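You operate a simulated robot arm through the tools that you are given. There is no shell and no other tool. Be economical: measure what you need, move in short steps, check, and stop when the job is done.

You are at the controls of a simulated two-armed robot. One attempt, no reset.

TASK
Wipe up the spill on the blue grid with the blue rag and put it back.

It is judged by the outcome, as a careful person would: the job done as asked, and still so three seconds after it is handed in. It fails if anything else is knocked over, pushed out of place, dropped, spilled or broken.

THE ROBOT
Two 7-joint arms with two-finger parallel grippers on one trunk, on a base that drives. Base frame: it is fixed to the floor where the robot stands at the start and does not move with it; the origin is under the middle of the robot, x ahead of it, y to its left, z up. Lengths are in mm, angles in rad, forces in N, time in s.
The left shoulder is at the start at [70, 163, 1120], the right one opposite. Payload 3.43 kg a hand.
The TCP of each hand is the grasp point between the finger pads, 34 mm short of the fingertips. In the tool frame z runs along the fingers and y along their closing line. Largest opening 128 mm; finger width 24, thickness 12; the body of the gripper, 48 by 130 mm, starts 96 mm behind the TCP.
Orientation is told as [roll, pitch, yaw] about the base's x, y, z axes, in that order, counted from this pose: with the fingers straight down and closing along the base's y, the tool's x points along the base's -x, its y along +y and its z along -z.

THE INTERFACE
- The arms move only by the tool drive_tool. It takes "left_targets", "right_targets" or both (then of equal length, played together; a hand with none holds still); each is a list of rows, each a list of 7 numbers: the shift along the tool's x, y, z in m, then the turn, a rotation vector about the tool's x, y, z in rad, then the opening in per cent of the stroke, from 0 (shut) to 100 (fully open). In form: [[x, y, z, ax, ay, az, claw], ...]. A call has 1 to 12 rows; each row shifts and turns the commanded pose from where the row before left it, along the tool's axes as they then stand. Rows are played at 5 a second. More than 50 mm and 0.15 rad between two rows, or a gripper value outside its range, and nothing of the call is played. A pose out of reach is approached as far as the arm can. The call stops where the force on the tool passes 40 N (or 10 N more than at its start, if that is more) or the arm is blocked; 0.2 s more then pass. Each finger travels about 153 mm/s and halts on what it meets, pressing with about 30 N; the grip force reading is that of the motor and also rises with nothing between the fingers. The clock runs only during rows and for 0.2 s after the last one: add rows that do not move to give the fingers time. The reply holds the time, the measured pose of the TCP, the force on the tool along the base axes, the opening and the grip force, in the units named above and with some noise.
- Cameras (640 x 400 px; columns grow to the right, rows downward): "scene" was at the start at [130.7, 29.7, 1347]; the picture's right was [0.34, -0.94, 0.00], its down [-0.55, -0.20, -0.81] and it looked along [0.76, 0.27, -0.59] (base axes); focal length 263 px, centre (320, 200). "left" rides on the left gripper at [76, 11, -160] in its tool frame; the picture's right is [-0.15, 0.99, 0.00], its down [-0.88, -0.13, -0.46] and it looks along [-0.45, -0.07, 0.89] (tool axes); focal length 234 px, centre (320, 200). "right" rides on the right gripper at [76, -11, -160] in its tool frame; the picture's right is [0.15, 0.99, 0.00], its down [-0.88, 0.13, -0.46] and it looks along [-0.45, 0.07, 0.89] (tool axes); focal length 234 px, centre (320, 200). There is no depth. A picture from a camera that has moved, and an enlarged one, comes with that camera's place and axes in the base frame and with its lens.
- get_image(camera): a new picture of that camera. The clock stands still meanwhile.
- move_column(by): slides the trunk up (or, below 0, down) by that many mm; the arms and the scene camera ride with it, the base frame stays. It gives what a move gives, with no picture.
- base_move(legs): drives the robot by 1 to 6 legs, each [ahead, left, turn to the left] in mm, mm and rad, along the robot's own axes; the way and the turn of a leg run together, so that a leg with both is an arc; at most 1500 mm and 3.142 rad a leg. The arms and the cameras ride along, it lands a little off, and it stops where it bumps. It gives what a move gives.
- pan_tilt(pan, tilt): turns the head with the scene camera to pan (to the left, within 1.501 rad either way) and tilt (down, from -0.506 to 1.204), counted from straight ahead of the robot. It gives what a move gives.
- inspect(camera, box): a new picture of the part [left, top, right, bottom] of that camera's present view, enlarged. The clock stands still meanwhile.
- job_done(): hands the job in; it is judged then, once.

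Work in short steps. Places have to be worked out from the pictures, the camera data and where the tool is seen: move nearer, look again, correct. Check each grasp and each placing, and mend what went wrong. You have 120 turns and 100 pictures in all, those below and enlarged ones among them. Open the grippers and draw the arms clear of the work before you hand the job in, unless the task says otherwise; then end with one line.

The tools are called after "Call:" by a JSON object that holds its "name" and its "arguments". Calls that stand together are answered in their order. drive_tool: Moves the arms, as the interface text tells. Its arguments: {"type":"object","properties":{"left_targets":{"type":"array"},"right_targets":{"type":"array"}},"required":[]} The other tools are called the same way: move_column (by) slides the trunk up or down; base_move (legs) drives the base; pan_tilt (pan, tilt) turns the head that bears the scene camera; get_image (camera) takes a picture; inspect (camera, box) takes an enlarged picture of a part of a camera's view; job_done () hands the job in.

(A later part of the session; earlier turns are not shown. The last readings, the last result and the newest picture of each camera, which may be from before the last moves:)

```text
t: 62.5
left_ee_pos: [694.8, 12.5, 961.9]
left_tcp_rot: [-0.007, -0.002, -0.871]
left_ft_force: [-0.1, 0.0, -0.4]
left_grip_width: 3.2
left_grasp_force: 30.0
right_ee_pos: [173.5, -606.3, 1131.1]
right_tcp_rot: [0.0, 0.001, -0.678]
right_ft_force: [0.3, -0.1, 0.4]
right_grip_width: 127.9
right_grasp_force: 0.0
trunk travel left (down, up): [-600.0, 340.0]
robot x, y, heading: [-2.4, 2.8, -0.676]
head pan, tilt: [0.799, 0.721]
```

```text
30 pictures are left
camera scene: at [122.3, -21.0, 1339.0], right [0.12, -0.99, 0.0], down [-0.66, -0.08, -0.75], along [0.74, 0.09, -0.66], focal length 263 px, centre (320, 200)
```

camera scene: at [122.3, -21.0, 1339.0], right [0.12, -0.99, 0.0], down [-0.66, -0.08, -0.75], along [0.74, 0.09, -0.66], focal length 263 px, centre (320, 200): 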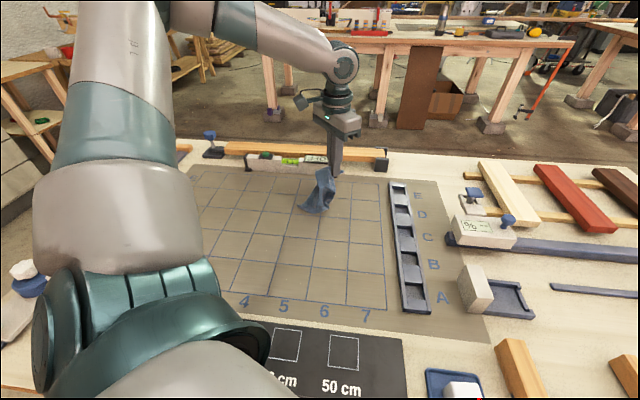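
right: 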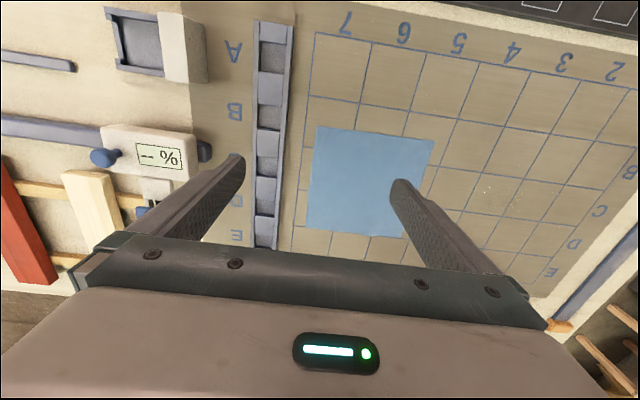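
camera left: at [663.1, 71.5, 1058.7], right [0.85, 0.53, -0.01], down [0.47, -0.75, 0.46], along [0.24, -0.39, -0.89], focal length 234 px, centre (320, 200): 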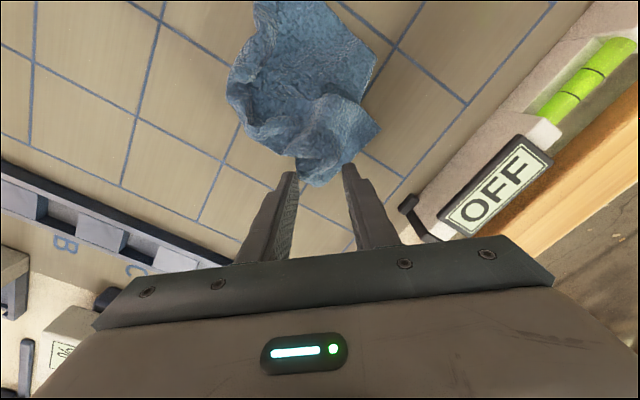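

It holds. I lift it fully clear so it hangs free, moving back from the level at the same time.

Call:
{"name": "drive_tool", "arguments": {"left_targets": [[0, -0.01, -0.045, 0, 0, 0, 0], [0, -0.01, -0.045, 0, 0, 0, 0], [0, -0.01, -0.045, 0, 0, 0, 0], [0, -0.01, -0.045, 0, 0, 0, 0], [0, -0.01, -0.02, 0, 0, 0, 0], [0, 0, 0, 0, 0, 0, 0], [0, 0, 0, 0, 0, 0, 0]]}}

Call:
{"name": "inspect", "arguments": {"camera": "scene", "box": [240, 80, 400, 240]}}

Call:
{"name": "get_image", "arguments": {"camera": "left"}}

```text
t: 64.1
left_ee_pos: [655.0, -18.1, 1163.5]
left_tcp_rot: [-0.006, -0.004, -0.869]
left_ft_force: [-0.4, -0.5, -0.8]
left_grip_width: 3.4
left_grasp_force: 29.8
right_ee_pos: [171.7, -605.6, 1131.5]
right_tcp_rot: [-0.001, 0.002, -0.679]
right_ft_force: [-0.3, -0.1, 0.5]
right_grip_width: 127.9
right_grasp_force: 0.1
trunk travel left (down, up): [-600.0, 340.0]
robot x, y, heading: [-0.1, 0.4, -0.675]
head pan, tilt: [0.799, 0.721]
```

```text
2.50 times, centred on (320, 160) of scene
camera zoom: at [121.2, -21.0, 1339.1], right [0.12, -0.99, 0.0], down [-0.66, -0.08, -0.75], along [0.75, 0.09, -0.66], focal length 656 px, centre (320, 300)
```

zoom: 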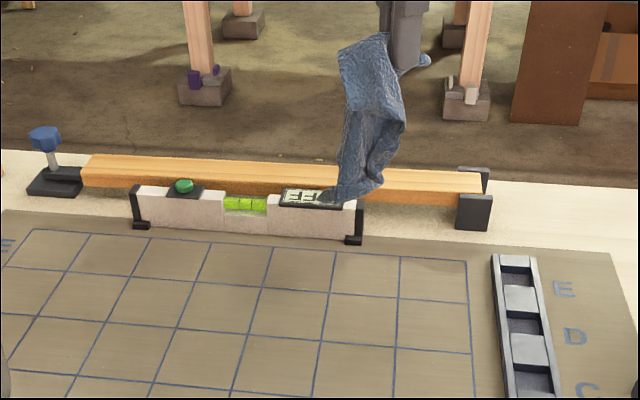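

```text
28 pictures are left
camera left: at [615.6, 48.2, 1324.1], right [0.85, 0.53, -0.01], down [0.47, -0.75, 0.46], along [0.24, -0.39, -0.89], focal length 234 px, centre (320, 200)
```

left: 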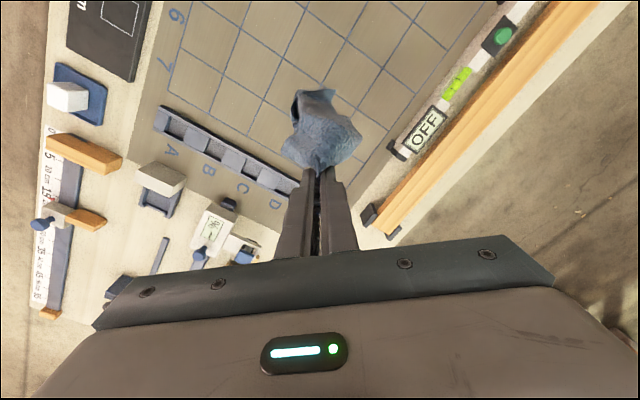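

The hang is only about 140 mm, so the pinch has several layers. I lay it down with a +y sweep near its place; after that, pressing and pulling the corners (which worked well) should open it.

Call:
{"name": "drive_tool", "arguments": {"left_targets": [[-0.002, -0.038, 0.03, 0, 0, 0, 0], [-0.002, -0.038, 0.03, 0, 0, 0, 0], [0, 0, 0.045, 0, 0, 0, 0], [0, 0, 0.018, 0, 0, 0, 0], [0.0115, 0.0097, 0.018, 0, 0, 0, 0], [0.0115, 0.0097, 0.02, 0, 0, 0, 0], [0.0115, 0.0097, 0.022, 0, 0, 0, 0], [0.0115, 0.0097, 0.022, 0, 0, 0, 0], [0.0115, 0.0097, 0.022, 0, 0, 0, 0], [0.0115, 0.0097, 0.022, 0, 0, 0, 0], [0.0115, 0.0097, 0.022, 0, 0, 0, 0], [0.0115, 0.0097, 0.014, 0, 0, 0, 0]]}}

Call:
{"name": "drive_tool", "arguments": {"left_targets": [[0, 0, 0, 0, 0, 0, 10], [0, 0, 0, 0, 0, 0, 25], [0, 0, 0, 0, 0, 0, 35], [0, 0, -0.045, 0, 0, 0, 35], [0, 0, -0.045, 0, 0, 0, 35], [-0.02, 0.04, -0.02, 0, 0, 0, 35], [-0.02, 0.04, 0, 0, 0, 0, 35], [-0.02, 0.04, 0, 0, 0, 0, 35], [0, 0, 0, 0, 0, 0, 35]]}}

Call:
{"name": "inspect", "arguments": {"camera": "scene", "box": [256, 160, 416, 260]}}

Call:
{"name": "get_image", "arguments": {"camera": "left"}}

```text
t: 66.7
left_ee_pos: [598.5, 47.4, 879.4]
left_tcp_rot: [-0.004, -0.008, -0.871]
left_ft_force: [0.8, -1.9, 6.2]
left_grip_width: 3.1
left_grasp_force: 29.9
right_ee_pos: [171.0, -605.7, 1131.6]
right_tcp_rot: [0.001, -0.003, -0.676]
right_ft_force: [-0.2, 0.8, -0.3]
right_grip_width: 128.4
right_grasp_force: 0.1
trunk travel left (down, up): [-600.0, 340.0]
robot x, y, heading: [-0.4, -1.4, -0.678]
head pan, tilt: [0.799, 0.721]
```

```text
t: 68.7
left_ee_pos: [731.0, 80.6, 988.7]
left_tcp_rot: [-0.007, -0.003, -0.869]
left_ft_force: [0.1, 0.4, 0.2]
left_grip_width: 44.6
left_grasp_force: 0.0
right_ee_pos: [170.6, -605.6, 1131.8]
right_tcp_rot: [0.001, -0.002, -0.675]
right_ft_force: [-0.4, 0.0, 0.1]
right_grip_width: 128.1
right_grasp_force: 0.0
trunk travel left (down, up): [-600.0, 340.0]
robot x, y, heading: [4.0, -0.5, -0.674]
head pan, tilt: [0.799, 0.721]
```

```text
4.00 times, centred on (336, 210) of scene
camera zoom: at [120.6, -20.7, 1339.2], right [0.12, -0.99, 0.0], down [-0.65, -0.08, -0.75], along [0.75, 0.09, -0.66], focal length 1050 px, centre (256, 160)
```

zoom: 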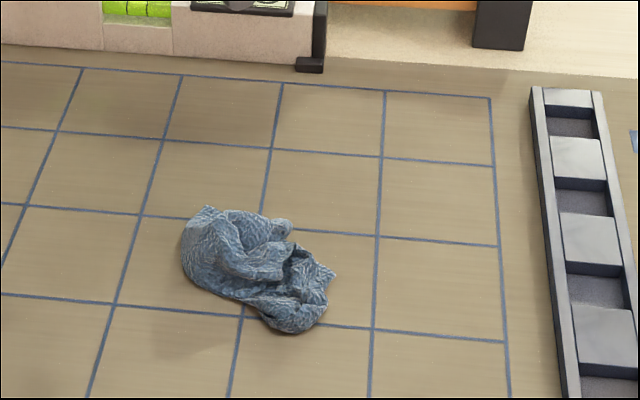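

```text
26 pictures are left
camera left: at [691.4, 148.2, 1149.6], right [0.85, 0.53, -0.01], down [0.47, -0.75, 0.46], along [0.24, -0.39, -0.89], focal length 234 px, centre (320, 200)
```

left: 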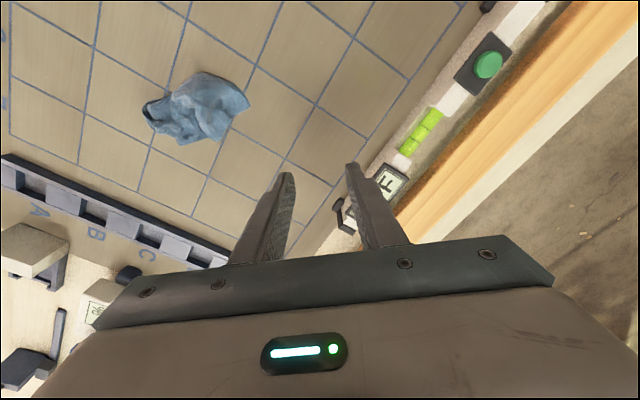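

The rag is now a bunched heap near [585, 15]. I zoom in to find an edge to pull.

Call:
{"name": "inspect", "arguments": {"camera": "scene", "box": [296, 205, 344, 247]}}

Call:
{"name": "inspect", "arguments": {"camera": "left", "box": [130, 60, 258, 150]}}

```text
9.52 times, centred on (320, 226) of scene
camera zoom: at [120.6, -20.7, 1339.2], right [0.12, -0.99, 0.0], down [-0.65, -0.08, -0.75], along [0.75, 0.09, -0.66], focal length 2501 px, centre (320, -48)
```

zoom: 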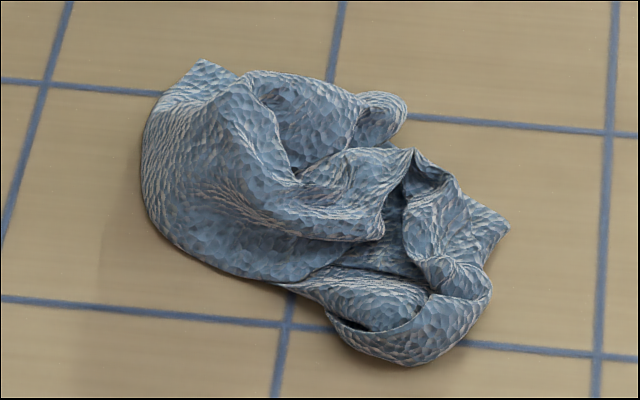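

```text
4.44 times, centred on (194, 105) of left
camera zoom: at [691.4, 148.2, 1149.6], right [0.85, 0.53, -0.01], down [0.47, -0.75, 0.46], along [0.24, -0.39, -0.89], focal length 1041 px, centre (880, 622)
```

zoom: 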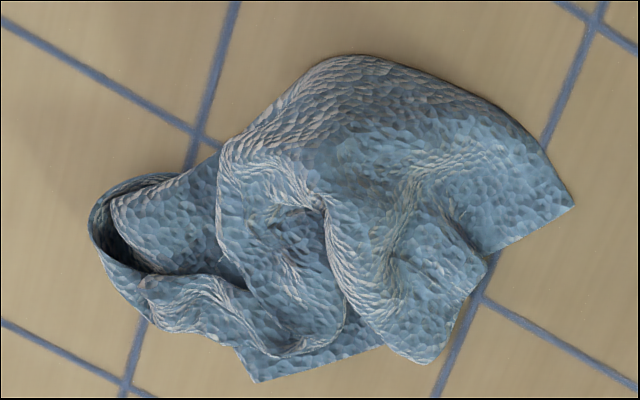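

A true single-layer corner sticks out at [634, 76] and another at [577, -17]. I go for the first one with a narrow opening.

Call:
{"name": "drive_tool", "arguments": {"left_targets": [[0.02, -0.029, 0, 0, 0, 0, 22], [0.02, -0.029, 0, 0, 0, 0, 22], [0.02, -0.029, 0.02, 0, 0, 0, 22], [0, 0, 0.045, 0, 0, 0, 22], [0, 0, 0.036, 0, 0, 0, 22], [0, 0, 0, 0, 0, 0, 22]]}}

Call:
{"name": "inspect", "arguments": {"camera": "left", "box": [200, 80, 392, 200]}}

```text
t: 70.1
left_ee_pos: [624.1, 71.4, 884.9]
left_tcp_rot: [-0.004, -0.003, -0.87]
left_ft_force: [-0.6, -0.6, -0.3]
left_grip_width: 28.0
left_grasp_force: 0.0
right_ee_pos: [172.3, -605.1, 1130.8]
right_tcp_rot: [0.001, -0.001, -0.677]
right_ft_force: [-0.6, 0.9, -0.4]
right_grip_width: 128.0
right_grasp_force: 0.1
trunk travel left (down, up): [-600.0, 340.0]
robot x, y, heading: [-1.9, -2.3, -0.679]
head pan, tilt: [0.799, 0.721]
```

```text
3.33 times, centred on (296, 140) of left
camera zoom: at [585.1, 137.5, 1046.5], right [0.85, 0.53, -0.01], down [0.47, -0.75, 0.46], along [0.24, -0.39, -0.89], focal length 781 px, centre (400, 400)
```

zoom: 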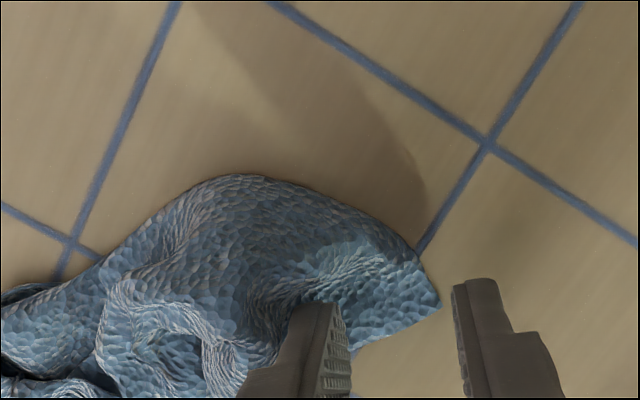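

The corner tip lies between the fingers. I lower, close, and lift.

Call:
{"name": "drive_tool", "arguments": {"left_targets": [[0, 0, 0.006, 0, 0, 0, 22], [0, 0, 0.004, 0, 0, 0, 22], [0, 0, 0, 0, 0, 0, 10], [0, 0, 0, 0, 0, 0, 0], [0, 0, 0, 0, 0, 0, 0], [0, 0, 0, 0, 0, 0, 0], [0, 0, -0.04, 0, 0, 0, 0], [0, 0, -0.045, 0, 0, 0, 0], [0, 0, -0.045, 0, 0, 0, 0], [0, 0, -0.045, 0, 0, 0, 0], [0, 0, -0.045, 0, 0, 0, 0], [0, 0, -0.045, 0, 0, 0, 0]]}}

Call:
{"name": "drive_tool", "arguments": {"left_targets": [[0, 0, -0.03, 0, 0, 0, 0], [0, 0, 0, 0, 0, 0, 0], [0, 0, 0, 0, 0, 0, 0], [0, 0, 0, 0, 0, 0, 0]]}}

Call:
{"name": "inspect", "arguments": {"camera": "scene", "box": [220, 60, 412, 260]}}

```text
t: 72.7
left_ee_pos: [625.8, 72.0, 1142.2]
left_tcp_rot: [-0.004, -0.003, -0.871]
left_ft_force: [0.4, 0.7, -0.8]
left_grip_width: 1.6
left_grasp_force: 30.5
right_ee_pos: [172.0, -605.6, 1131.8]
right_tcp_rot: [0.001, -0.001, -0.676]
right_ft_force: [0.2, -0.7, -0.3]
right_grip_width: 127.8
right_grasp_force: 0.0
trunk travel left (down, up): [-600.0, 340.0]
robot x, y, heading: [1.2, -0.3, -0.671]
head pan, tilt: [0.799, 0.721]
```

```text
t: 73.7
left_ee_pos: [626.1, 72.3, 1170.5]
left_tcp_rot: [-0.005, -0.004, -0.87]
left_ft_force: [0.3, 0.0, -1.2]
left_grip_width: 1.6
left_grasp_force: 29.9
right_ee_pos: [172.4, -607.2, 1131.0]
right_tcp_rot: [-0.001, 0.001, -0.676]
right_ft_force: [0.0, -0.3, 0.2]
right_grip_width: 128.0
right_grasp_force: 0.1
trunk travel left (down, up): [-600.0, 340.0]
robot x, y, heading: [-0.9, -1.8, -0.677]
head pan, tilt: [0.799, 0.721]
```

```text
2.00 times, centred on (316, 160) of scene
camera zoom: at [121.0, -21.0, 1339.2], right [0.12, -0.99, 0.0], down [-0.65, -0.08, -0.75], along [0.75, 0.09, -0.66], focal length 525 px, centre (328, 280)
```

zoom: 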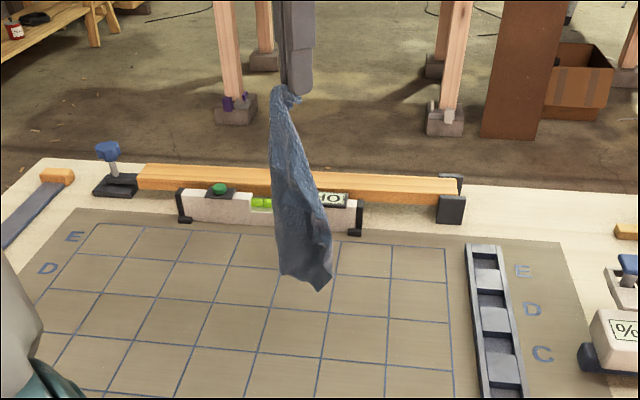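

It's now held at a true corner with the full diagonal (~260 mm) hanging. I move it above the near-right corner of its place and let the swing settle.

Call:
{"name": "drive_tool", "arguments": {"left_targets": [[-0.0102, -0.0403, 0, 0, 0, 0, 0], [-0.0102, -0.0403, 0, 0, 0, 0, 0], [-0.0102, -0.0403, 0, 0, 0, 0, 0], [-0.0102, -0.0403, 0.005, 0, 0, 0, 0], [-0.0102, -0.0403, 0.01, 0, 0, 0, 0], [0, 0, 0.01, 0, 0, 0, 0], [0, 0, 0, 0, 0, 0, 0], [0, 0, 0, 0, 0, 0, 0], [0, 0, 0, 0, 0, 0, 0], [0, 0, 0, 0, 0, 0, 0], [0, 0, 0, 0, 0, 0, 0], [0, 0, 0, 0, 0, 0, 0]]}}

Call:
{"name": "inspect", "arguments": {"camera": "scene", "box": [256, 60, 448, 300]}}

```text
t: 76.3
left_ee_pos: [504.3, -98.6, 1146.0]
left_tcp_rot: [-0.005, -0.002, -0.869]
left_ft_force: [-0.2, 0.1, -0.5]
left_grip_width: 1.9
left_grasp_force: 30.5
right_ee_pos: [173.3, -605.9, 1132.2]
right_tcp_rot: [0.0, 0.0, -0.677]
right_ft_force: [0.2, -0.4, -0.4]
right_grip_width: 127.9
right_grasp_force: 0.1
trunk travel left (down, up): [-600.0, 340.0]
robot x, y, heading: [-2.5, -0.5, -0.676]
head pan, tilt: [0.799, 0.721]
```

```text
1.67 times, centred on (352, 180) of scene
camera zoom: at [121.3, -20.9, 1339.1], right [0.12, -0.99, 0.0], down [-0.66, -0.08, -0.75], along [0.75, 0.09, -0.66], focal length 438 px, centre (267, 233)
```

zoom: 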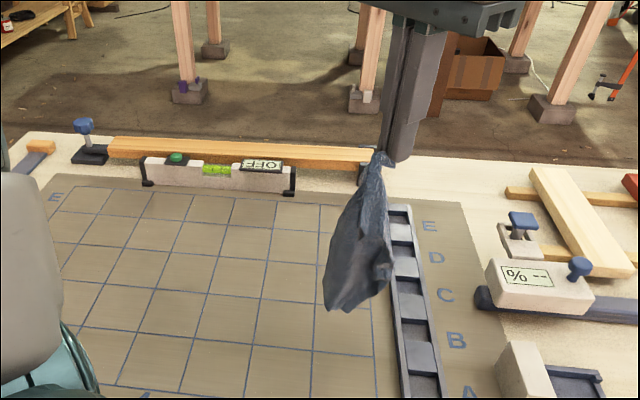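

It hangs steadily. I lay it down slowly along the diagonal toward the far-left corner.

Call:
{"name": "drive_tool", "arguments": {"left_targets": [[0, 0, 0.01, 0, 0, 0, 0], [0.001, 0.0105, 0.01, 0, 0, 0, 0], [0.001, 0.0105, 0.01, 0, 0, 0, 0], [0.001, 0.0105, 0.01, 0, 0, 0, 0], [0.001, 0.0105, 0.01, 0, 0, 0, 0], [0.001, 0.0105, 0.01, 0, 0, 0, 0], [0.001, 0.0105, 0.01, 0, 0, 0, 0], [0.001, 0.0105, 0.01, 0, 0, 0, 0], [0.001, 0.0105, 0.01, 0, 0, 0, 0], [0.001, 0.0105, 0.01, 0, 0, 0, 0], [0.001, 0.0105, 0.01, 0, 0, 0, 0], [0.001, 0.0105, 0.01, 0, 0, 0, 0]]}}

Call:
{"name": "drive_tool", "arguments": {"left_targets": [[0.001, 0.012, 0.011, 0, 0, 0, 0], [0.001, 0.012, 0.011, 0, 0, 0, 0], [0.001, 0.012, 0.011, 0, 0, 0, 0], [0.001, 0.012, 0.011, 0, 0, 0, 0], [0.001, 0.012, 0.011, 0, 0, 0, 0], [0.001, 0.012, 0.011, 0, 0, 0, 0], [0.001, 0.012, 0.011, 0, 0, 0, 0], [0.001, 0.012, 0.011, 0, 0, 0, 0], [0.001, 0.012, 0.012, 0, 0, 0, 0], [0.001, 0.012, 0.012, 0, 0, 0, 0], [0.001, 0.012, 0.012, 0, 0, 0, 0], [0.001, 0.012, 0.012, 0, 0, 0, 0]]}}

Call:
{"name": "inspect", "arguments": {"camera": "scene", "box": [240, 160, 432, 280]}}

```text
t: 78.9
left_ee_pos: [586.2, -16.4, 1025.4]
left_tcp_rot: [-0.006, -0.005, -0.87]
left_ft_force: [-1.4, 0.3, -0.2]
left_grip_width: 1.7
left_grasp_force: 30.8
right_ee_pos: [173.0, -605.2, 1131.0]
right_tcp_rot: [-0.001, 0.0, -0.677]
right_ft_force: [0.7, -0.3, 0.4]
right_grip_width: 128.1
right_grasp_force: 0.0
trunk travel left (down, up): [-600.0, 340.0]
robot x, y, heading: [-2.9, -0.4, -0.678]
head pan, tilt: [0.799, 0.721]
```

```text
t: 81.5
left_ee_pos: [687.2, 87.6, 888.9]
left_tcp_rot: [-0.007, -0.003, -0.869]
left_ft_force: [0.2, -0.2, -0.4]
left_grip_width: 1.6
left_grasp_force: 29.6
right_ee_pos: [173.0, -604.6, 1132.0]
right_tcp_rot: [0.0, -0.001, -0.675]
right_ft_force: [0.4, -0.6, 0.8]
right_grip_width: 128.2
right_grasp_force: 0.1
trunk travel left (down, up): [-600.0, 340.0]
robot x, y, heading: [1.9, 2.0, -0.675]
head pan, tilt: [0.799, 0.721]
```

```text
3.33 times, centred on (336, 220) of scene
camera zoom: at [121.9, -20.5, 1339.1], right [0.12, -0.99, 0.0], down [-0.66, -0.08, -0.75], along [0.75, 0.09, -0.66], focal length 875 px, centre (267, 133)
```

zoom: 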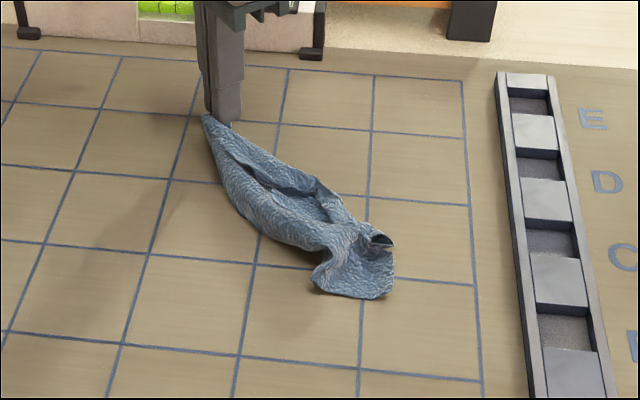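

It's laid along the diagonal with the sides rolled in. I release the corner, lift away, and look at the side corners.

Call:
{"name": "drive_tool", "arguments": {"left_targets": [[0, 0.005, 0.011, 0, 0, 0, 0], [0, 0, 0.002, 0, 0, 0, 0], [0, 0, 0, 0, 0, 0, 10], [0, 0, 0, 0, 0, 0, 22], [0, 0, -0.045, 0, 0, 0, 22], [0, 0, -0.045, 0, 0, 0, 10], [-0.03, 0.0, 0, 0, 0, 0, 0], [0, 0, 0, 0, 0, 0, 0]]}}

Call:
{"name": "inspect", "arguments": {"camera": "scene", "box": [280, 180, 376, 260]}}

Call:
{"name": "inspect", "arguments": {"camera": "left", "box": [100, 0, 356, 160]}}

```text
t: 83.3
left_ee_pos: [710.6, 68.1, 966.8]
left_tcp_rot: [-0.007, -0.005, -0.868]
left_ft_force: [-1.9, 0.2, 0.9]
left_grip_width: 0.2
left_grasp_force: 30.3
right_ee_pos: [171.1, -604.1, 1133.0]
right_tcp_rot: [0.0, 0.0, -0.678]
right_ft_force: [-1.3, -0.1, 0.4]
right_grip_width: 128.0
right_grasp_force: 0.0
trunk travel left (down, up): [-600.0, 340.0]
robot x, y, heading: [-1.1, -0.5, -0.673]
head pan, tilt: [0.799, 0.721]
```

```text
5.00 times, centred on (328, 220) of scene
camera zoom: at [120.4, -19.5, 1339.3], right [0.12, -0.99, 0.0], down [-0.65, -0.08, -0.75], along [0.75, 0.09, -0.66], focal length 1313 px, centre (280, 100)
```

zoom: 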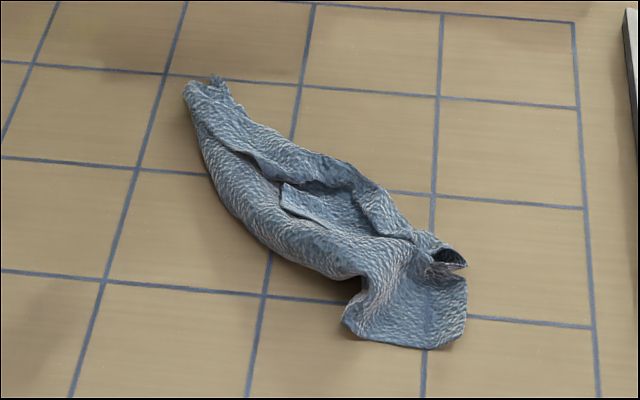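

```text
2.50 times, centred on (228, 80) of left
camera zoom: at [671.4, 134.4, 1127.4], right [0.85, 0.53, -0.01], down [0.47, -0.75, 0.46], along [0.24, -0.39, -0.89], focal length 585 px, centre (550, 500)
```

zoom: 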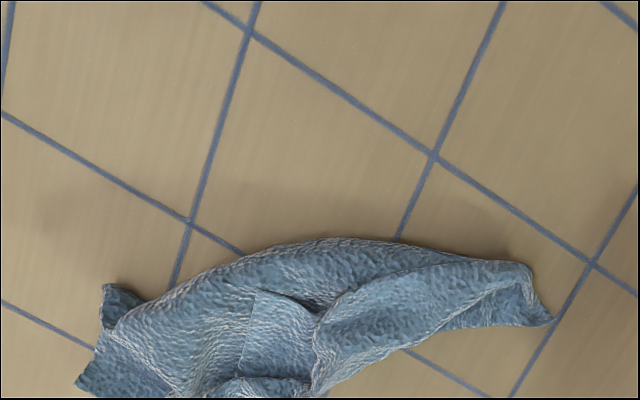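

The far-right corner appears folded over the top, its tip near [592, 30]. I come over it with a small opening to pinch just that top layer.

Call:
{"name": "drive_tool", "arguments": {"left_targets": [[0.0125, -0.0395, 0, 0, 0, 0, 20], [0.0125, -0.0395, 0, 0, 0, 0, 20], [0.012, -0.039, 0.02, 0, 0, 0, 20], [0, 0, 0.04, 0, 0, 0, 20], [0, 0, 0.018, 0, 0, 0, 20], [0, 0, 0.004, 0, 0, 0, 20], [0, 0, 0, 0, 0, 0, 20]]}}

Call:
{"name": "inspect", "arguments": {"camera": "left", "box": [200, 60, 424, 200]}}

```text
t: 84.9
left_ee_pos: [596.5, 18.5, 884.9]
left_tcp_rot: [-0.005, -0.005, -0.869]
left_ft_force: [0.1, 0.1, 0.7]
left_grip_width: 25.5
left_grasp_force: 0.1
right_ee_pos: [173.1, -605.9, 1132.2]
right_tcp_rot: [0.0, 0.001, -0.676]
right_ft_force: [1.0, -0.1, -0.2]
right_grip_width: 128.1
right_grasp_force: 0.0
trunk travel left (down, up): [-600.0, 340.0]
robot x, y, heading: [1.0, 4.6, -0.677]
head pan, tilt: [0.799, 0.721]
```

```text
2.86 times, centred on (312, 130) of left
camera zoom: at [557.7, 85.5, 1046.1], right [0.85, 0.53, -0.01], down [0.47, -0.75, 0.46], along [0.24, -0.39, -0.89], focal length 669 px, centre (343, 400)
```

zoom: 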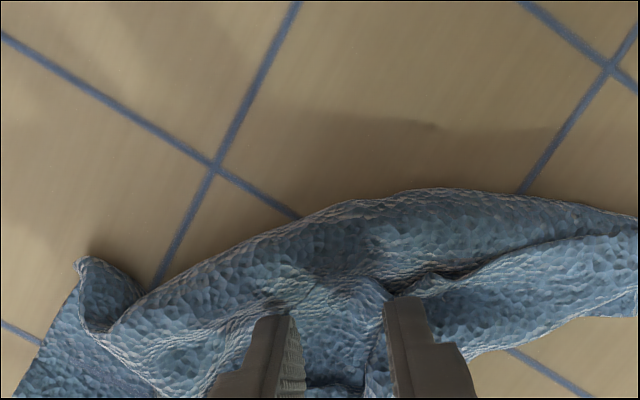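

The flap tip is between the fingers. I lower to light contact, close, and lift 50 mm.

Call:
{"name": "drive_tool", "arguments": {"left_targets": [[0.003, 0, 0.003, 0, 0, 0, 20], [0, 0, 0.002, 0, 0, 0, 20], [0, 0, 0, 0, 0, 0, 8], [0, 0, 0, 0, 0, 0, 0], [0, 0, 0, 0, 0, 0, 0], [0, 0, -0.025, 0, 0, 0, 0], [0, 0, -0.03, 0, 0, 0, 0], [0, 0, 0, 0, 0, 0, 0]]}}

Call:
{"name": "inspect", "arguments": {"camera": "scene", "box": [264, 160, 392, 260]}}

```text
t: 86.7
left_ee_pos: [595.5, 22.9, 935.3]
left_tcp_rot: [-0.006, -0.002, -0.869]
left_ft_force: [0.8, -0.5, -1.2]
left_grip_width: 1.7
left_grasp_force: 29.9
right_ee_pos: [173.9, -605.8, 1132.1]
right_tcp_rot: [0.0, 0.0, -0.676]
right_ft_force: [0.0, -0.2, 0.2]
right_grip_width: 128.3
right_grasp_force: 0.1
trunk travel left (down, up): [-600.0, 340.0]
robot x, y, heading: [2.4, 0.4, -0.677]
head pan, tilt: [0.799, 0.721]
```

```text
4.00 times, centred on (328, 210) of scene
camera zoom: at [122.0, -21.0, 1339.0], right [0.12, -0.99, 0.0], down [-0.66, -0.08, -0.75], along [0.75, 0.09, -0.66], focal length 1050 px, centre (288, 160)
```

zoom: 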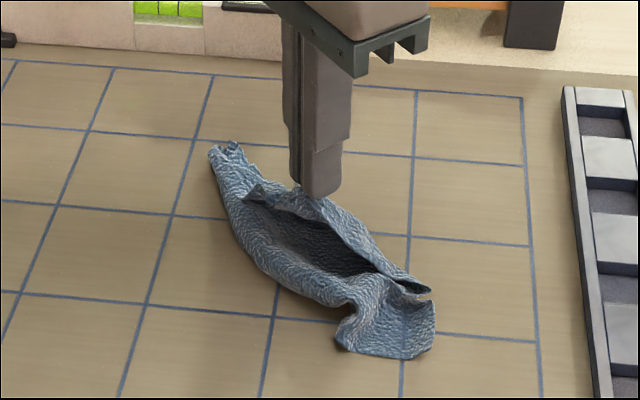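

The flap is lifted and the rag is opening. I carry it over in an arc toward the far-right corner, [690, -88], and set it down.

Call:
{"name": "drive_tool", "arguments": {"left_targets": [[-0.015, 0, -0.02, 0, 0, 0, 0], [-0.02, 0, -0.02, 0, 0, 0, 0], [-0.02, 0, 0, 0, 0, 0, 0], [-0.02, 0, 0.005, 0, 0, 0, 0], [-0.018, 0, 0.015, 0, 0, 0, 0], [-0.018, 0, 0.02, 0, 0, 0, 0], [-0.018, 0, 0.025, 0, 0, 0, 0], [-0.016, 0, 0.025, 0, 0, 0, 0], [0, 0, 0.004, 0, 0, 0, 0], [0, 0, 0, 0, 0, 0, 0]]}}

Call:
{"name": "inspect", "arguments": {"camera": "scene", "box": [264, 160, 392, 260]}}

```text
t: 88.9
left_ee_pos: [688.8, -90.2, 881.5]
left_tcp_rot: [-0.005, -0.004, -0.873]
left_ft_force: [-0.2, -0.5, 0.3]
left_grip_width: 1.8
left_grasp_force: 30.2
right_ee_pos: [173.0, -605.8, 1131.6]
right_tcp_rot: [0.0, -0.001, -0.677]
right_ft_force: [0.3, -0.1, 1.2]
right_grip_width: 127.8
right_grasp_force: 0.0
trunk travel left (down, up): [-600.0, 340.0]
robot x, y, heading: [-3.5, 0.7, -0.674]
head pan, tilt: [0.799, 0.721]
```

```text
4.00 times, centred on (328, 210) of scene
camera zoom: at [121.6, -21.1, 1339.1], right [0.12, -0.99, 0.0], down [-0.66, -0.08, -0.75], along [0.75, 0.09, -0.66], focal length 1050 px, centre (288, 160)
```

zoom: 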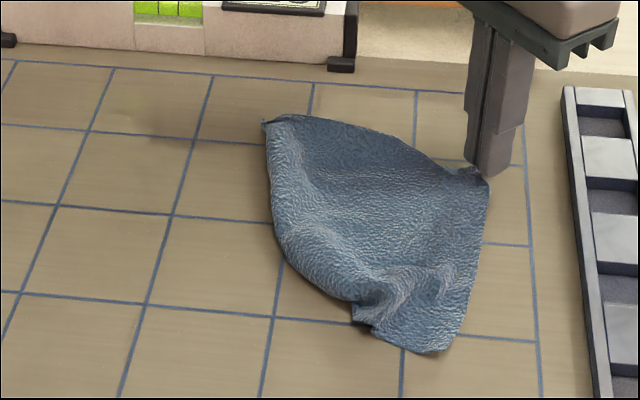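

Far side is laid out well, but the near-left corner is tucked under. I still hold the far-right corner: carrying it over to the near-left spot will expose the tucked corner on the far-right side, so both halves end up open (rag simply turned over).

Call:
{"name": "drive_tool", "arguments": {"left_targets": [[0.0208, -0.0015, -0.03, 0, 0, 0, 0], [0.0208, -0.0015, -0.03, 0, 0, 0, 0], [0.0208, -0.0015, -0.025, 0, 0, 0, 0], [0.0208, -0.0015, -0.02, 0, 0, 0, 0], [0.0208, -0.0015, -0.01, 0, 0, 0, 0], [0.0208, -0.0015, 0, 0, 0, 0, 0], [0.0208, -0.0015, 0, 0, 0, 0, 0], [0.0208, -0.0015, 0.01, 0, 0, 0, 0], [0.0208, -0.0015, 0.02, 0, 0, 0, 0], [0.0208, -0.0015, 0.025, 0, 0, 0, 0], [0.0208, -0.0015, 0.03, 0, 0, 0, 0], [0.0208, -0.0015, 0.025, 0, 0, 0, 0]]}}

Call:
{"name": "inspect", "arguments": {"camera": "scene", "box": [248, 160, 408, 280]}}

```text
t: 91.5
left_ee_pos: [512.4, 89.6, 886.2]
left_tcp_rot: [-0.006, -0.002, -0.868]
left_ft_force: [-0.5, -0.6, -0.3]
left_grip_width: 1.4
left_grasp_force: 29.7
right_ee_pos: [173.0, -604.2, 1131.2]
right_tcp_rot: [-0.001, -0.002, -0.676]
right_ft_force: [-0.3, 0.3, 0.0]
right_grip_width: 128.0
right_grasp_force: 0.0
trunk travel left (down, up): [-600.0, 340.0]
robot x, y, heading: [2.2, -3.2, -0.674]
head pan, tilt: [0.799, 0.721]
```

```text
3.33 times, centred on (328, 220) of scene
camera zoom: at [121.5, -20.1, 1339.2], right [0.12, -0.99, 0.0], down [-0.66, -0.08, -0.75], along [0.75, 0.09, -0.66], focal length 875 px, centre (293, 133)
```

zoom: 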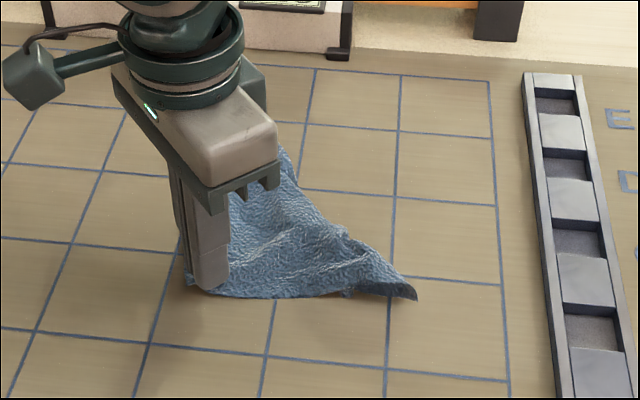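

The near-left half is laid. I release, lift clear, and look for the other corner.

Call:
{"name": "drive_tool", "arguments": {"left_targets": [[0, 0, 0.01, 0, 0, 0, 0], [0, 0, 0, 0, 0, 0, 10], [0, 0, 0, 0, 0, 0, 22], [0, 0, -0.045, 0, 0, 0, 22], [0, 0, -0.045, 0, 0, 0, 10], [0, 0.045, -0.01, 0, 0, 0, 0], [0, 0.045, 0, 0, 0, 0, 0], [0.03, 0.03, 0, 0, 0, 0, 0], [0, 0, 0, 0, 0, 0, 0]]}}

Call:
{"name": "inspect", "arguments": {"camera": "scene", "box": [264, 180, 392, 270]}}

```text
t: 93.5
left_ee_pos: [587.2, 189.3, 974.2]
left_tcp_rot: [-0.008, -0.002, -0.871]
left_ft_force: [0.8, -0.1, -0.7]
left_grip_width: 0.1
left_grasp_force: 30.1
right_ee_pos: [173.1, -606.2, 1129.7]
right_tcp_rot: [0.001, 0.001, -0.676]
right_ft_force: [0.2, -0.5, -0.4]
right_grip_width: 127.9
right_grasp_force: 0.0
trunk travel left (down, up): [-600.0, 340.0]
robot x, y, heading: [0.3, 0.7, -0.673]
head pan, tilt: [0.799, 0.721]
```

```text
4.44 times, centred on (328, 225) of scene
camera zoom: at [122.3, -21.8, 1339.0], right [0.12, -0.99, 0.0], down [-0.66, -0.08, -0.75], along [0.74, 0.09, -0.66], focal length 1167 px, centre (284, 89)
```

zoom: 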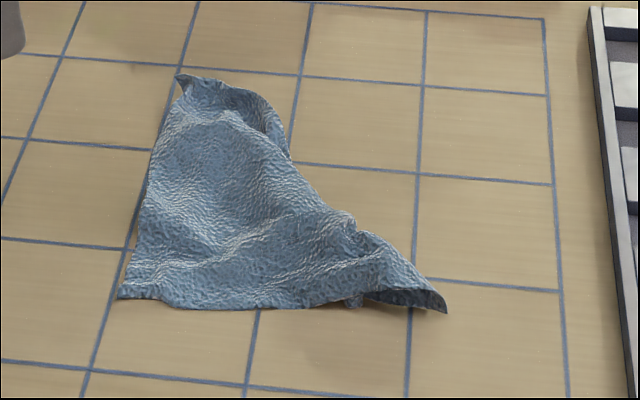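

Three corners are out; the far-right one is tucked under. I repeat the trick: pinch the near-left corner and carry it over to the far-right, exposing the tucked part on the near-left side. First the pinch.

Call:
{"name": "drive_tool", "arguments": {"left_targets": [[-0.005, -0.037, 0, 0, 0, 0, 20], [-0.005, -0.037, 0, 0, 0, 0, 20], [-0.006, -0.037, 0.02, 0, 0, 0, 20], [0, 0, 0.045, 0, 0, 0, 20], [0, 0, 0.027, 0, 0, 0, 20], [0, 0, 0.006, 0, 0, 0, 20], [0, 0, 0, 0, 0, 0, 20], [0, 0, 0, 0, 0, 0, 8], [0, 0, 0, 0, 0, 0, 0], [0, 0, 0, 0, 0, 0, 0], [0, 0, -0.03, 0, 0, 0, 0], [0, 0, 0, 0, 0, 0, 0]]}}

```text
t: 96.1
left_ee_pos: [513.2, 105.3, 907.3]
left_tcp_rot: [-0.009, -0.003, -0.869]
left_ft_force: [-0.3, -0.3, -0.2]
left_grip_width: 1.5
left_grasp_force: 30.0
right_ee_pos: [172.6, -605.2, 1132.7]
right_tcp_rot: [-0.001, 0.0, -0.679]
right_ft_force: [-0.6, 0.0, -0.3]
right_grip_width: 128.1
right_grasp_force: 0.1
trunk travel left (down, up): [-600.0, 340.0]
robot x, y, heading: [-1.3, 0.8, -0.677]
head pan, tilt: [0.799, 0.721]
```

Width 1.5 mm indicates cloth is held. I swing it over in an arc to the far-right.

Call:
{"name": "drive_tool", "arguments": {"left_targets": [[-0.02, 0.001, -0.03, 0, 0, 0, 0], [-0.022, 0.001, -0.03, 0, 0, 0, 0], [-0.022, 0.001, -0.025, 0, 0, 0, 0], [-0.022, 0.001, -0.01, 0, 0, 0, 0], [-0.022, 0.001, 0, 0, 0, 0, 0], [-0.022, 0.001, 0, 0, 0, 0, 0], [-0.022, 0.001, 0, 0, 0, 0, 0], [-0.022, 0.001, 0.015, 0, 0, 0, 0], [-0.022, 0.001, 0.025, 0, 0, 0, 0], [-0.022, 0.001, 0.025, 0, 0, 0, 0], [-0.022, 0.001, 0.03, 0, 0, 0, 0], [-0.02, 0.001, 0.025, 0, 0, 0, 0]]}}

Call:
{"name": "inspect", "arguments": {"camera": "scene", "box": [248, 160, 408, 280]}}

```text
t: 98.7
left_ee_pos: [689.3, -85.9, 882.6]
left_tcp_rot: [-0.005, -0.001, -0.87]
left_ft_force: [-0.3, 0.6, -0.3]
left_grip_width: 1.6
left_grasp_force: 30.3
right_ee_pos: [174.5, -607.2, 1131.0]
right_tcp_rot: [0.002, -0.001, -0.677]
right_ft_force: [-0.1, 0.0, -0.2]
right_grip_width: 128.0
right_grasp_force: 0.0
trunk travel left (down, up): [-600.0, 340.0]
robot x, y, heading: [0.8, -1.4, -0.672]
head pan, tilt: [0.799, 0.721]
```

```text
3.33 times, centred on (328, 220) of scene
camera zoom: at [122.3, -21.6, 1339.0], right [0.12, -0.99, 0.0], down [-0.66, -0.08, -0.75], along [0.74, 0.09, -0.66], focal length 875 px, centre (293, 133)
```

zoom: 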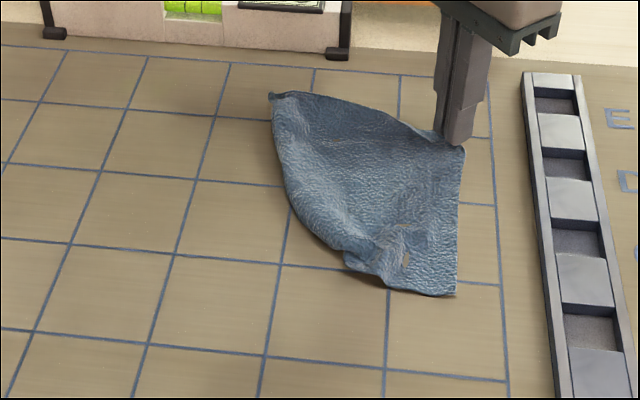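

The tucked part is still hidden beneath. I carry the held corner back only partway, to about [600, 40], doubling the top layer so the lower flap shows on the far-right side.

Call:
{"name": "drive_tool", "arguments": {"left_targets": [[0.012, 0.001, -0.03, 0, 0, 0, 0], [0.018, 0.001, -0.03, 0, 0, 0, 0], [0.02, 0.002, -0.02, 0, 0, 0, 0], [0.02, 0.002, 0, 0, 0, 0, 0], [0.02, 0.002, 0, 0, 0, 0, 0], [0.02, 0.002, 0, 0, 0, 0, 0], [0.02, 0.002, 0.015, 0, 0, 0, 0], [0.012, 0.001, 0.02, 0, 0, 0, 0], [0.012, 0, 0.02, 0, 0, 0, 0], [0, 0, 0.02, 0, 0, 0, 0], [0, 0, 0, 0, 0, 0, 0]]}}

Call:
{"name": "inspect", "arguments": {"camera": "scene", "box": [248, 160, 408, 280]}}

```text
t: 101.1
left_ee_pos: [597.8, 41.1, 887.7]
left_tcp_rot: [-0.005, -0.003, -0.871]
left_ft_force: [0.2, -0.7, 0.0]
left_grip_width: 1.4
left_grasp_force: 30.5
right_ee_pos: [170.9, -605.6, 1131.8]
right_tcp_rot: [0.001, -0.002, -0.676]
right_ft_force: [0.4, -0.3, 0.4]
right_grip_width: 128.1
right_grasp_force: 0.1
trunk travel left (down, up): [-600.0, 340.0]
robot x, y, heading: [0.4, 1.6, -0.68]
head pan, tilt: [0.799, 0.721]
```

```text
3.33 times, centred on (328, 220) of scene
camera zoom: at [120.9, -20.6, 1339.2], right [0.12, -0.99, 0.0], down [-0.65, -0.08, -0.75], along [0.75, 0.09, -0.66], focal length 875 px, centre (293, 133)
```

zoom: 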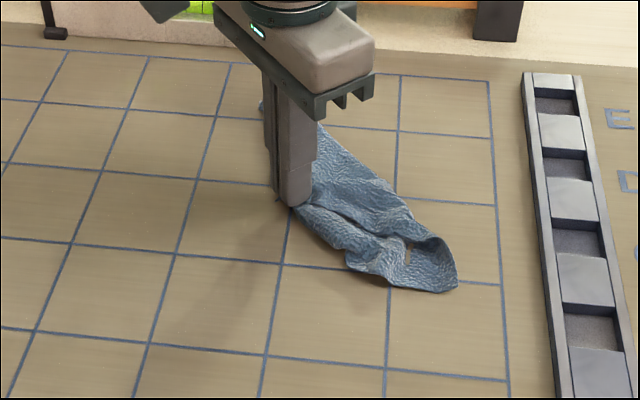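

I release here, lift off to the far-left side, and look at what's exposed.

Call:
{"name": "drive_tool", "arguments": {"left_targets": [[0, 0, 0.008, 0, 0, 0, 0], [0, 0, 0, 0, 0, 0, 10], [0, 0, 0, 0, 0, 0, 20], [0, 0, -0.045, 0, 0, 0, 20], [0, 0, -0.045, 0, 0, 0, 10], [-0.03, 0.03, -0.01, 0, 0, 0, 0], [-0.03, 0.03, 0, 0, 0, 0, 0], [-0.02, 0.03, 0, 0, 0, 0, 0], [0, 0, 0, 0, 0, 0, 0]]}}

Call:
{"name": "inspect", "arguments": {"camera": "scene", "box": [290, 175, 386, 255]}}

Call:
{"name": "inspect", "arguments": {"camera": "left", "box": [80, 40, 320, 190]}}

```text
t: 103.1
left_ee_pos: [719.8, 37.6, 979.7]
left_tcp_rot: [-0.006, -0.004, -0.871]
left_ft_force: [-0.1, 0.6, -0.6]
left_grip_width: 0.1
left_grasp_force: 30.0
right_ee_pos: [171.7, -605.8, 1131.5]
right_tcp_rot: [0.0, 0.002, -0.677]
right_ft_force: [0.2, -0.1, 0.2]
right_grip_width: 128.0
right_grasp_force: 0.0
trunk travel left (down, up): [-600.0, 340.0]
robot x, y, heading: [-0.9, 3.0, -0.676]
head pan, tilt: [0.799, 0.721]
```

```text
5.00 times, centred on (338, 215) of scene
camera zoom: at [120.8, -20.8, 1339.2], right [0.12, -0.99, 0.0], down [-0.65, -0.08, -0.75], along [0.75, 0.09, -0.66], focal length 1313 px, centre (230, 125)
```

zoom: 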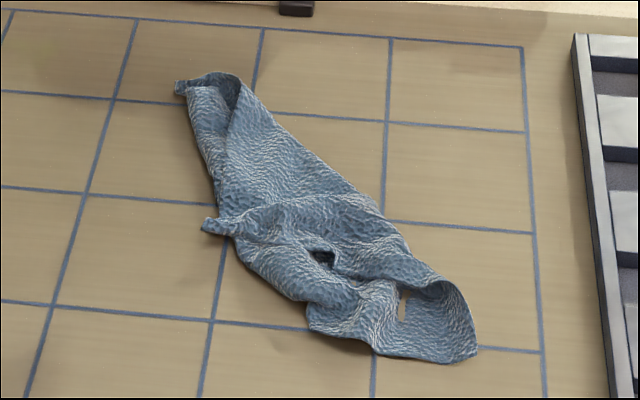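

```text
2.67 times, centred on (200, 115) of left
camera zoom: at [680.5, 104.3, 1140.6], right [0.85, 0.53, -0.01], down [0.47, -0.75, 0.46], along [0.24, -0.39, -0.89], focal length 624 px, centre (640, 427)
```

zoom: 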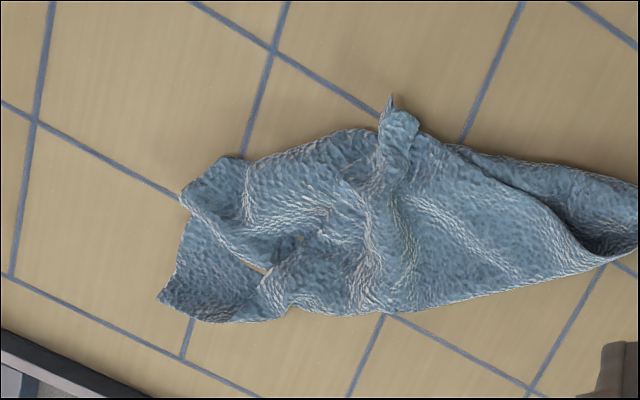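

The lower corner is still rolled beneath. New idea: lift the near-right corner (at about [530, -90]) high so the right edge hangs from it with the tucked corner at the bottom, then lay that edge from far-right back to near-right. First the pinch.

Call:
{"name": "drive_tool", "arguments": {"left_targets": [[0.005, -0.0445, 0, 0, 0, 0, 22], [0.005, -0.0445, 0, 0, 0, 0, 22], [0.005, -0.0445, 0, 0, 0, 0, 22], [0.005, -0.0445, 0, 0, 0, 0, 22], [0.0045, -0.0445, 0, 0, 0, 0, 22], [0, 0, 0.048, 0, 0, 0, 22], [0, 0, 0.048, 0, 0, 0, 22], [0, 0, 0.009, 0, 0, 0, 22], [0, 0, 0, 0, 0, 0, 8], [0, 0, 0, 0, 0, 0, 0], [0, 0, 0, 0, 0, 0, 0], [0, 0, 0, 0, 0, 0, 0]]}}

Call:
{"name": "drive_tool", "arguments": {"left_targets": [[0, 0, -0.04, 0, 0, 0, 0], [0, 0, -0.02, 0, 0, 0, 0], [0, 0, 0, 0, 0, 0, 0]]}}

Call:
{"name": "inspect", "arguments": {"camera": "scene", "box": [264, 140, 408, 260]}}

```text
t: 105.7
left_ee_pos: [533.4, -87.5, 874.9]
left_tcp_rot: [-0.006, -0.002, -0.868]
left_ft_force: [0.2, 1.3, 7.1]
left_grip_width: 0.7
left_grasp_force: 30.2
right_ee_pos: [172.2, -605.8, 1131.9]
right_tcp_rot: [0.0, -0.003, -0.676]
right_ft_force: [0.2, 0.1, 0.0]
right_grip_width: 128.3
right_grasp_force: 0.0
trunk travel left (down, up): [-600.0, 340.0]
robot x, y, heading: [-1.9, 1.9, -0.673]
head pan, tilt: [0.799, 0.721]
```

```text
t: 106.5
left_ee_pos: [534.0, -88.1, 936.2]
left_tcp_rot: [-0.004, -0.003, -0.87]
left_ft_force: [0.8, 0.2, -0.3]
left_grip_width: 0.9
left_grasp_force: 29.9
right_ee_pos: [172.4, -607.2, 1131.8]
right_tcp_rot: [0.001, 0.0, -0.675]
right_ft_force: [-0.2, -0.6, -0.5]
right_grip_width: 128.1
right_grasp_force: 0.0
trunk travel left (down, up): [-600.0, 340.0]
robot x, y, heading: [-1.5, 2.5, -0.679]
head pan, tilt: [0.799, 0.721]
```

```text
3.33 times, centred on (336, 200) of scene
camera zoom: at [121.7, -21.1, 1339.0], right [0.12, -0.99, 0.0], down [-0.66, -0.08, -0.75], along [0.75, 0.09, -0.66], focal length 875 px, centre (267, 200)
```

zoom: 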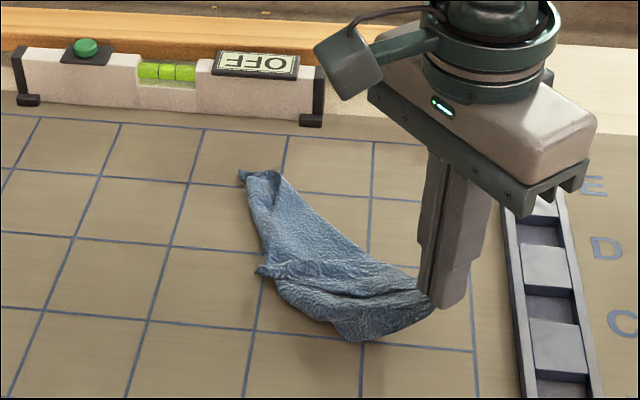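

The corner is held. I raise it and move over the far-right target so the right edge hangs, then look.

Call:
{"name": "drive_tool", "arguments": {"left_targets": [[-0.0165, 0.0202, -0.03, 0, 0, 0, 0], [-0.0165, 0.0202, -0.03, 0, 0, 0, 0], [-0.0165, 0.0202, -0.03, 0, 0, 0, 0], [-0.0165, 0.0202, -0.03, 0, 0, 0, 0], [-0.0165, 0.0202, -0.02, 0, 0, 0, 0], [-0.0165, 0.0202, -0.01, 0, 0, 0, 0], [0, 0, 0, 0, 0, 0, 0], [0, 0, 0, 0, 0, 0, 0], [0, 0, 0, 0, 0, 0, 0]]}}

Call:
{"name": "inspect", "arguments": {"camera": "scene", "box": [248, 110, 408, 250]}}

```text
t: 108.5
left_ee_pos: [689.8, -83.4, 1085.4]
left_tcp_rot: [-0.006, -0.003, -0.869]
left_ft_force: [0.8, 0.2, -0.2]
left_grip_width: 1.0
left_grasp_force: 30.0
right_ee_pos: [172.6, -606.8, 1131.7]
right_tcp_rot: [0.001, -0.001, -0.677]
right_ft_force: [-0.4, -0.9, 0.6]
right_grip_width: 127.8
right_grasp_force: 0.0
trunk travel left (down, up): [-600.0, 340.0]
robot x, y, heading: [0.6, 1.2, -0.674]
head pan, tilt: [0.799, 0.721]
```

```text
2.86 times, centred on (328, 180) of scene
camera zoom: at [121.4, -20.9, 1339.1], right [0.12, -0.99, 0.0], down [-0.66, -0.08, -0.75], along [0.75, 0.09, -0.66], focal length 750 px, centre (297, 257)
```

zoom: 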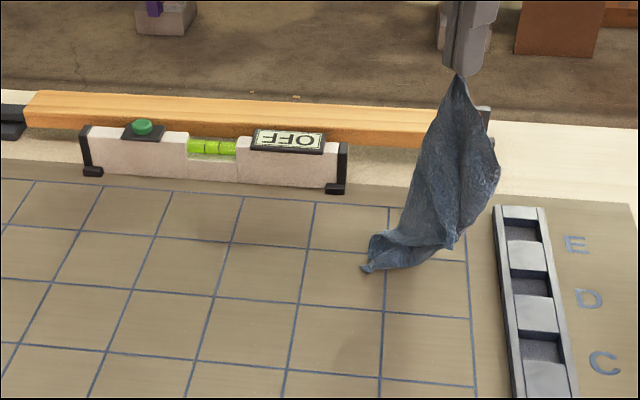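

The rag now hangs fully open from this corner. Before laying it I look down along it with the hand camera, to see which way the side corners curl.

Call:
{"name": "drive_tool", "arguments": {"left_targets": [[0, 0.03, -0.04, 0, 0, 0, 0], [0, 0, -0.04, 0, 0, 0, 0], [0, 0, 0, 0, 0, 0, 0], [0, 0, 0, 0, 0, 0, 0], [0, 0, 0, 0, 0, 0, 0], [0, 0, 0, 0, 0, 0, 0]]}}

Call:
{"name": "inspect", "arguments": {"camera": "left", "box": [240, 40, 432, 190]}}

```text
t: 109.9
left_ee_pos: [712.3, -65.0, 1163.3]
left_tcp_rot: [-0.008, -0.005, -0.868]
left_ft_force: [0.3, -0.4, -0.5]
left_grip_width: 1.0
left_grasp_force: 29.4
right_ee_pos: [173.1, -604.9, 1132.1]
right_tcp_rot: [0.001, 0.0, -0.679]
right_ft_force: [-0.8, -0.4, 1.0]
right_grip_width: 128.3
right_grasp_force: 0.0
trunk travel left (down, up): [-600.0, 340.0]
robot x, y, heading: [-0.3, 1.2, -0.678]
head pan, tilt: [0.799, 0.721]
```

```text
2.67 times, centred on (336, 115) of left
camera zoom: at [673.3, 2.7, 1325.7], right [0.85, 0.53, -0.01], down [0.47, -0.75, 0.46], along [0.24, -0.39, -0.89], focal length 624 px, centre (277, 427)
```

zoom: 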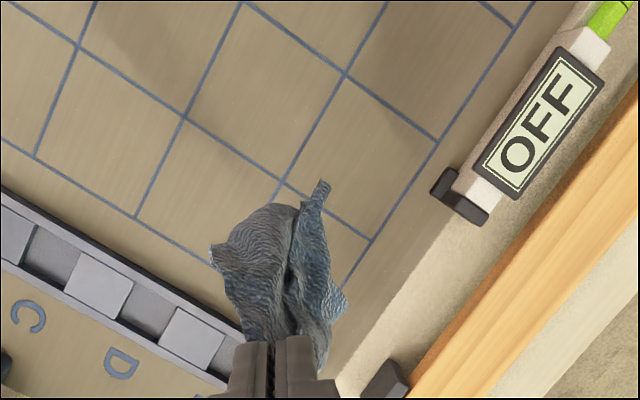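

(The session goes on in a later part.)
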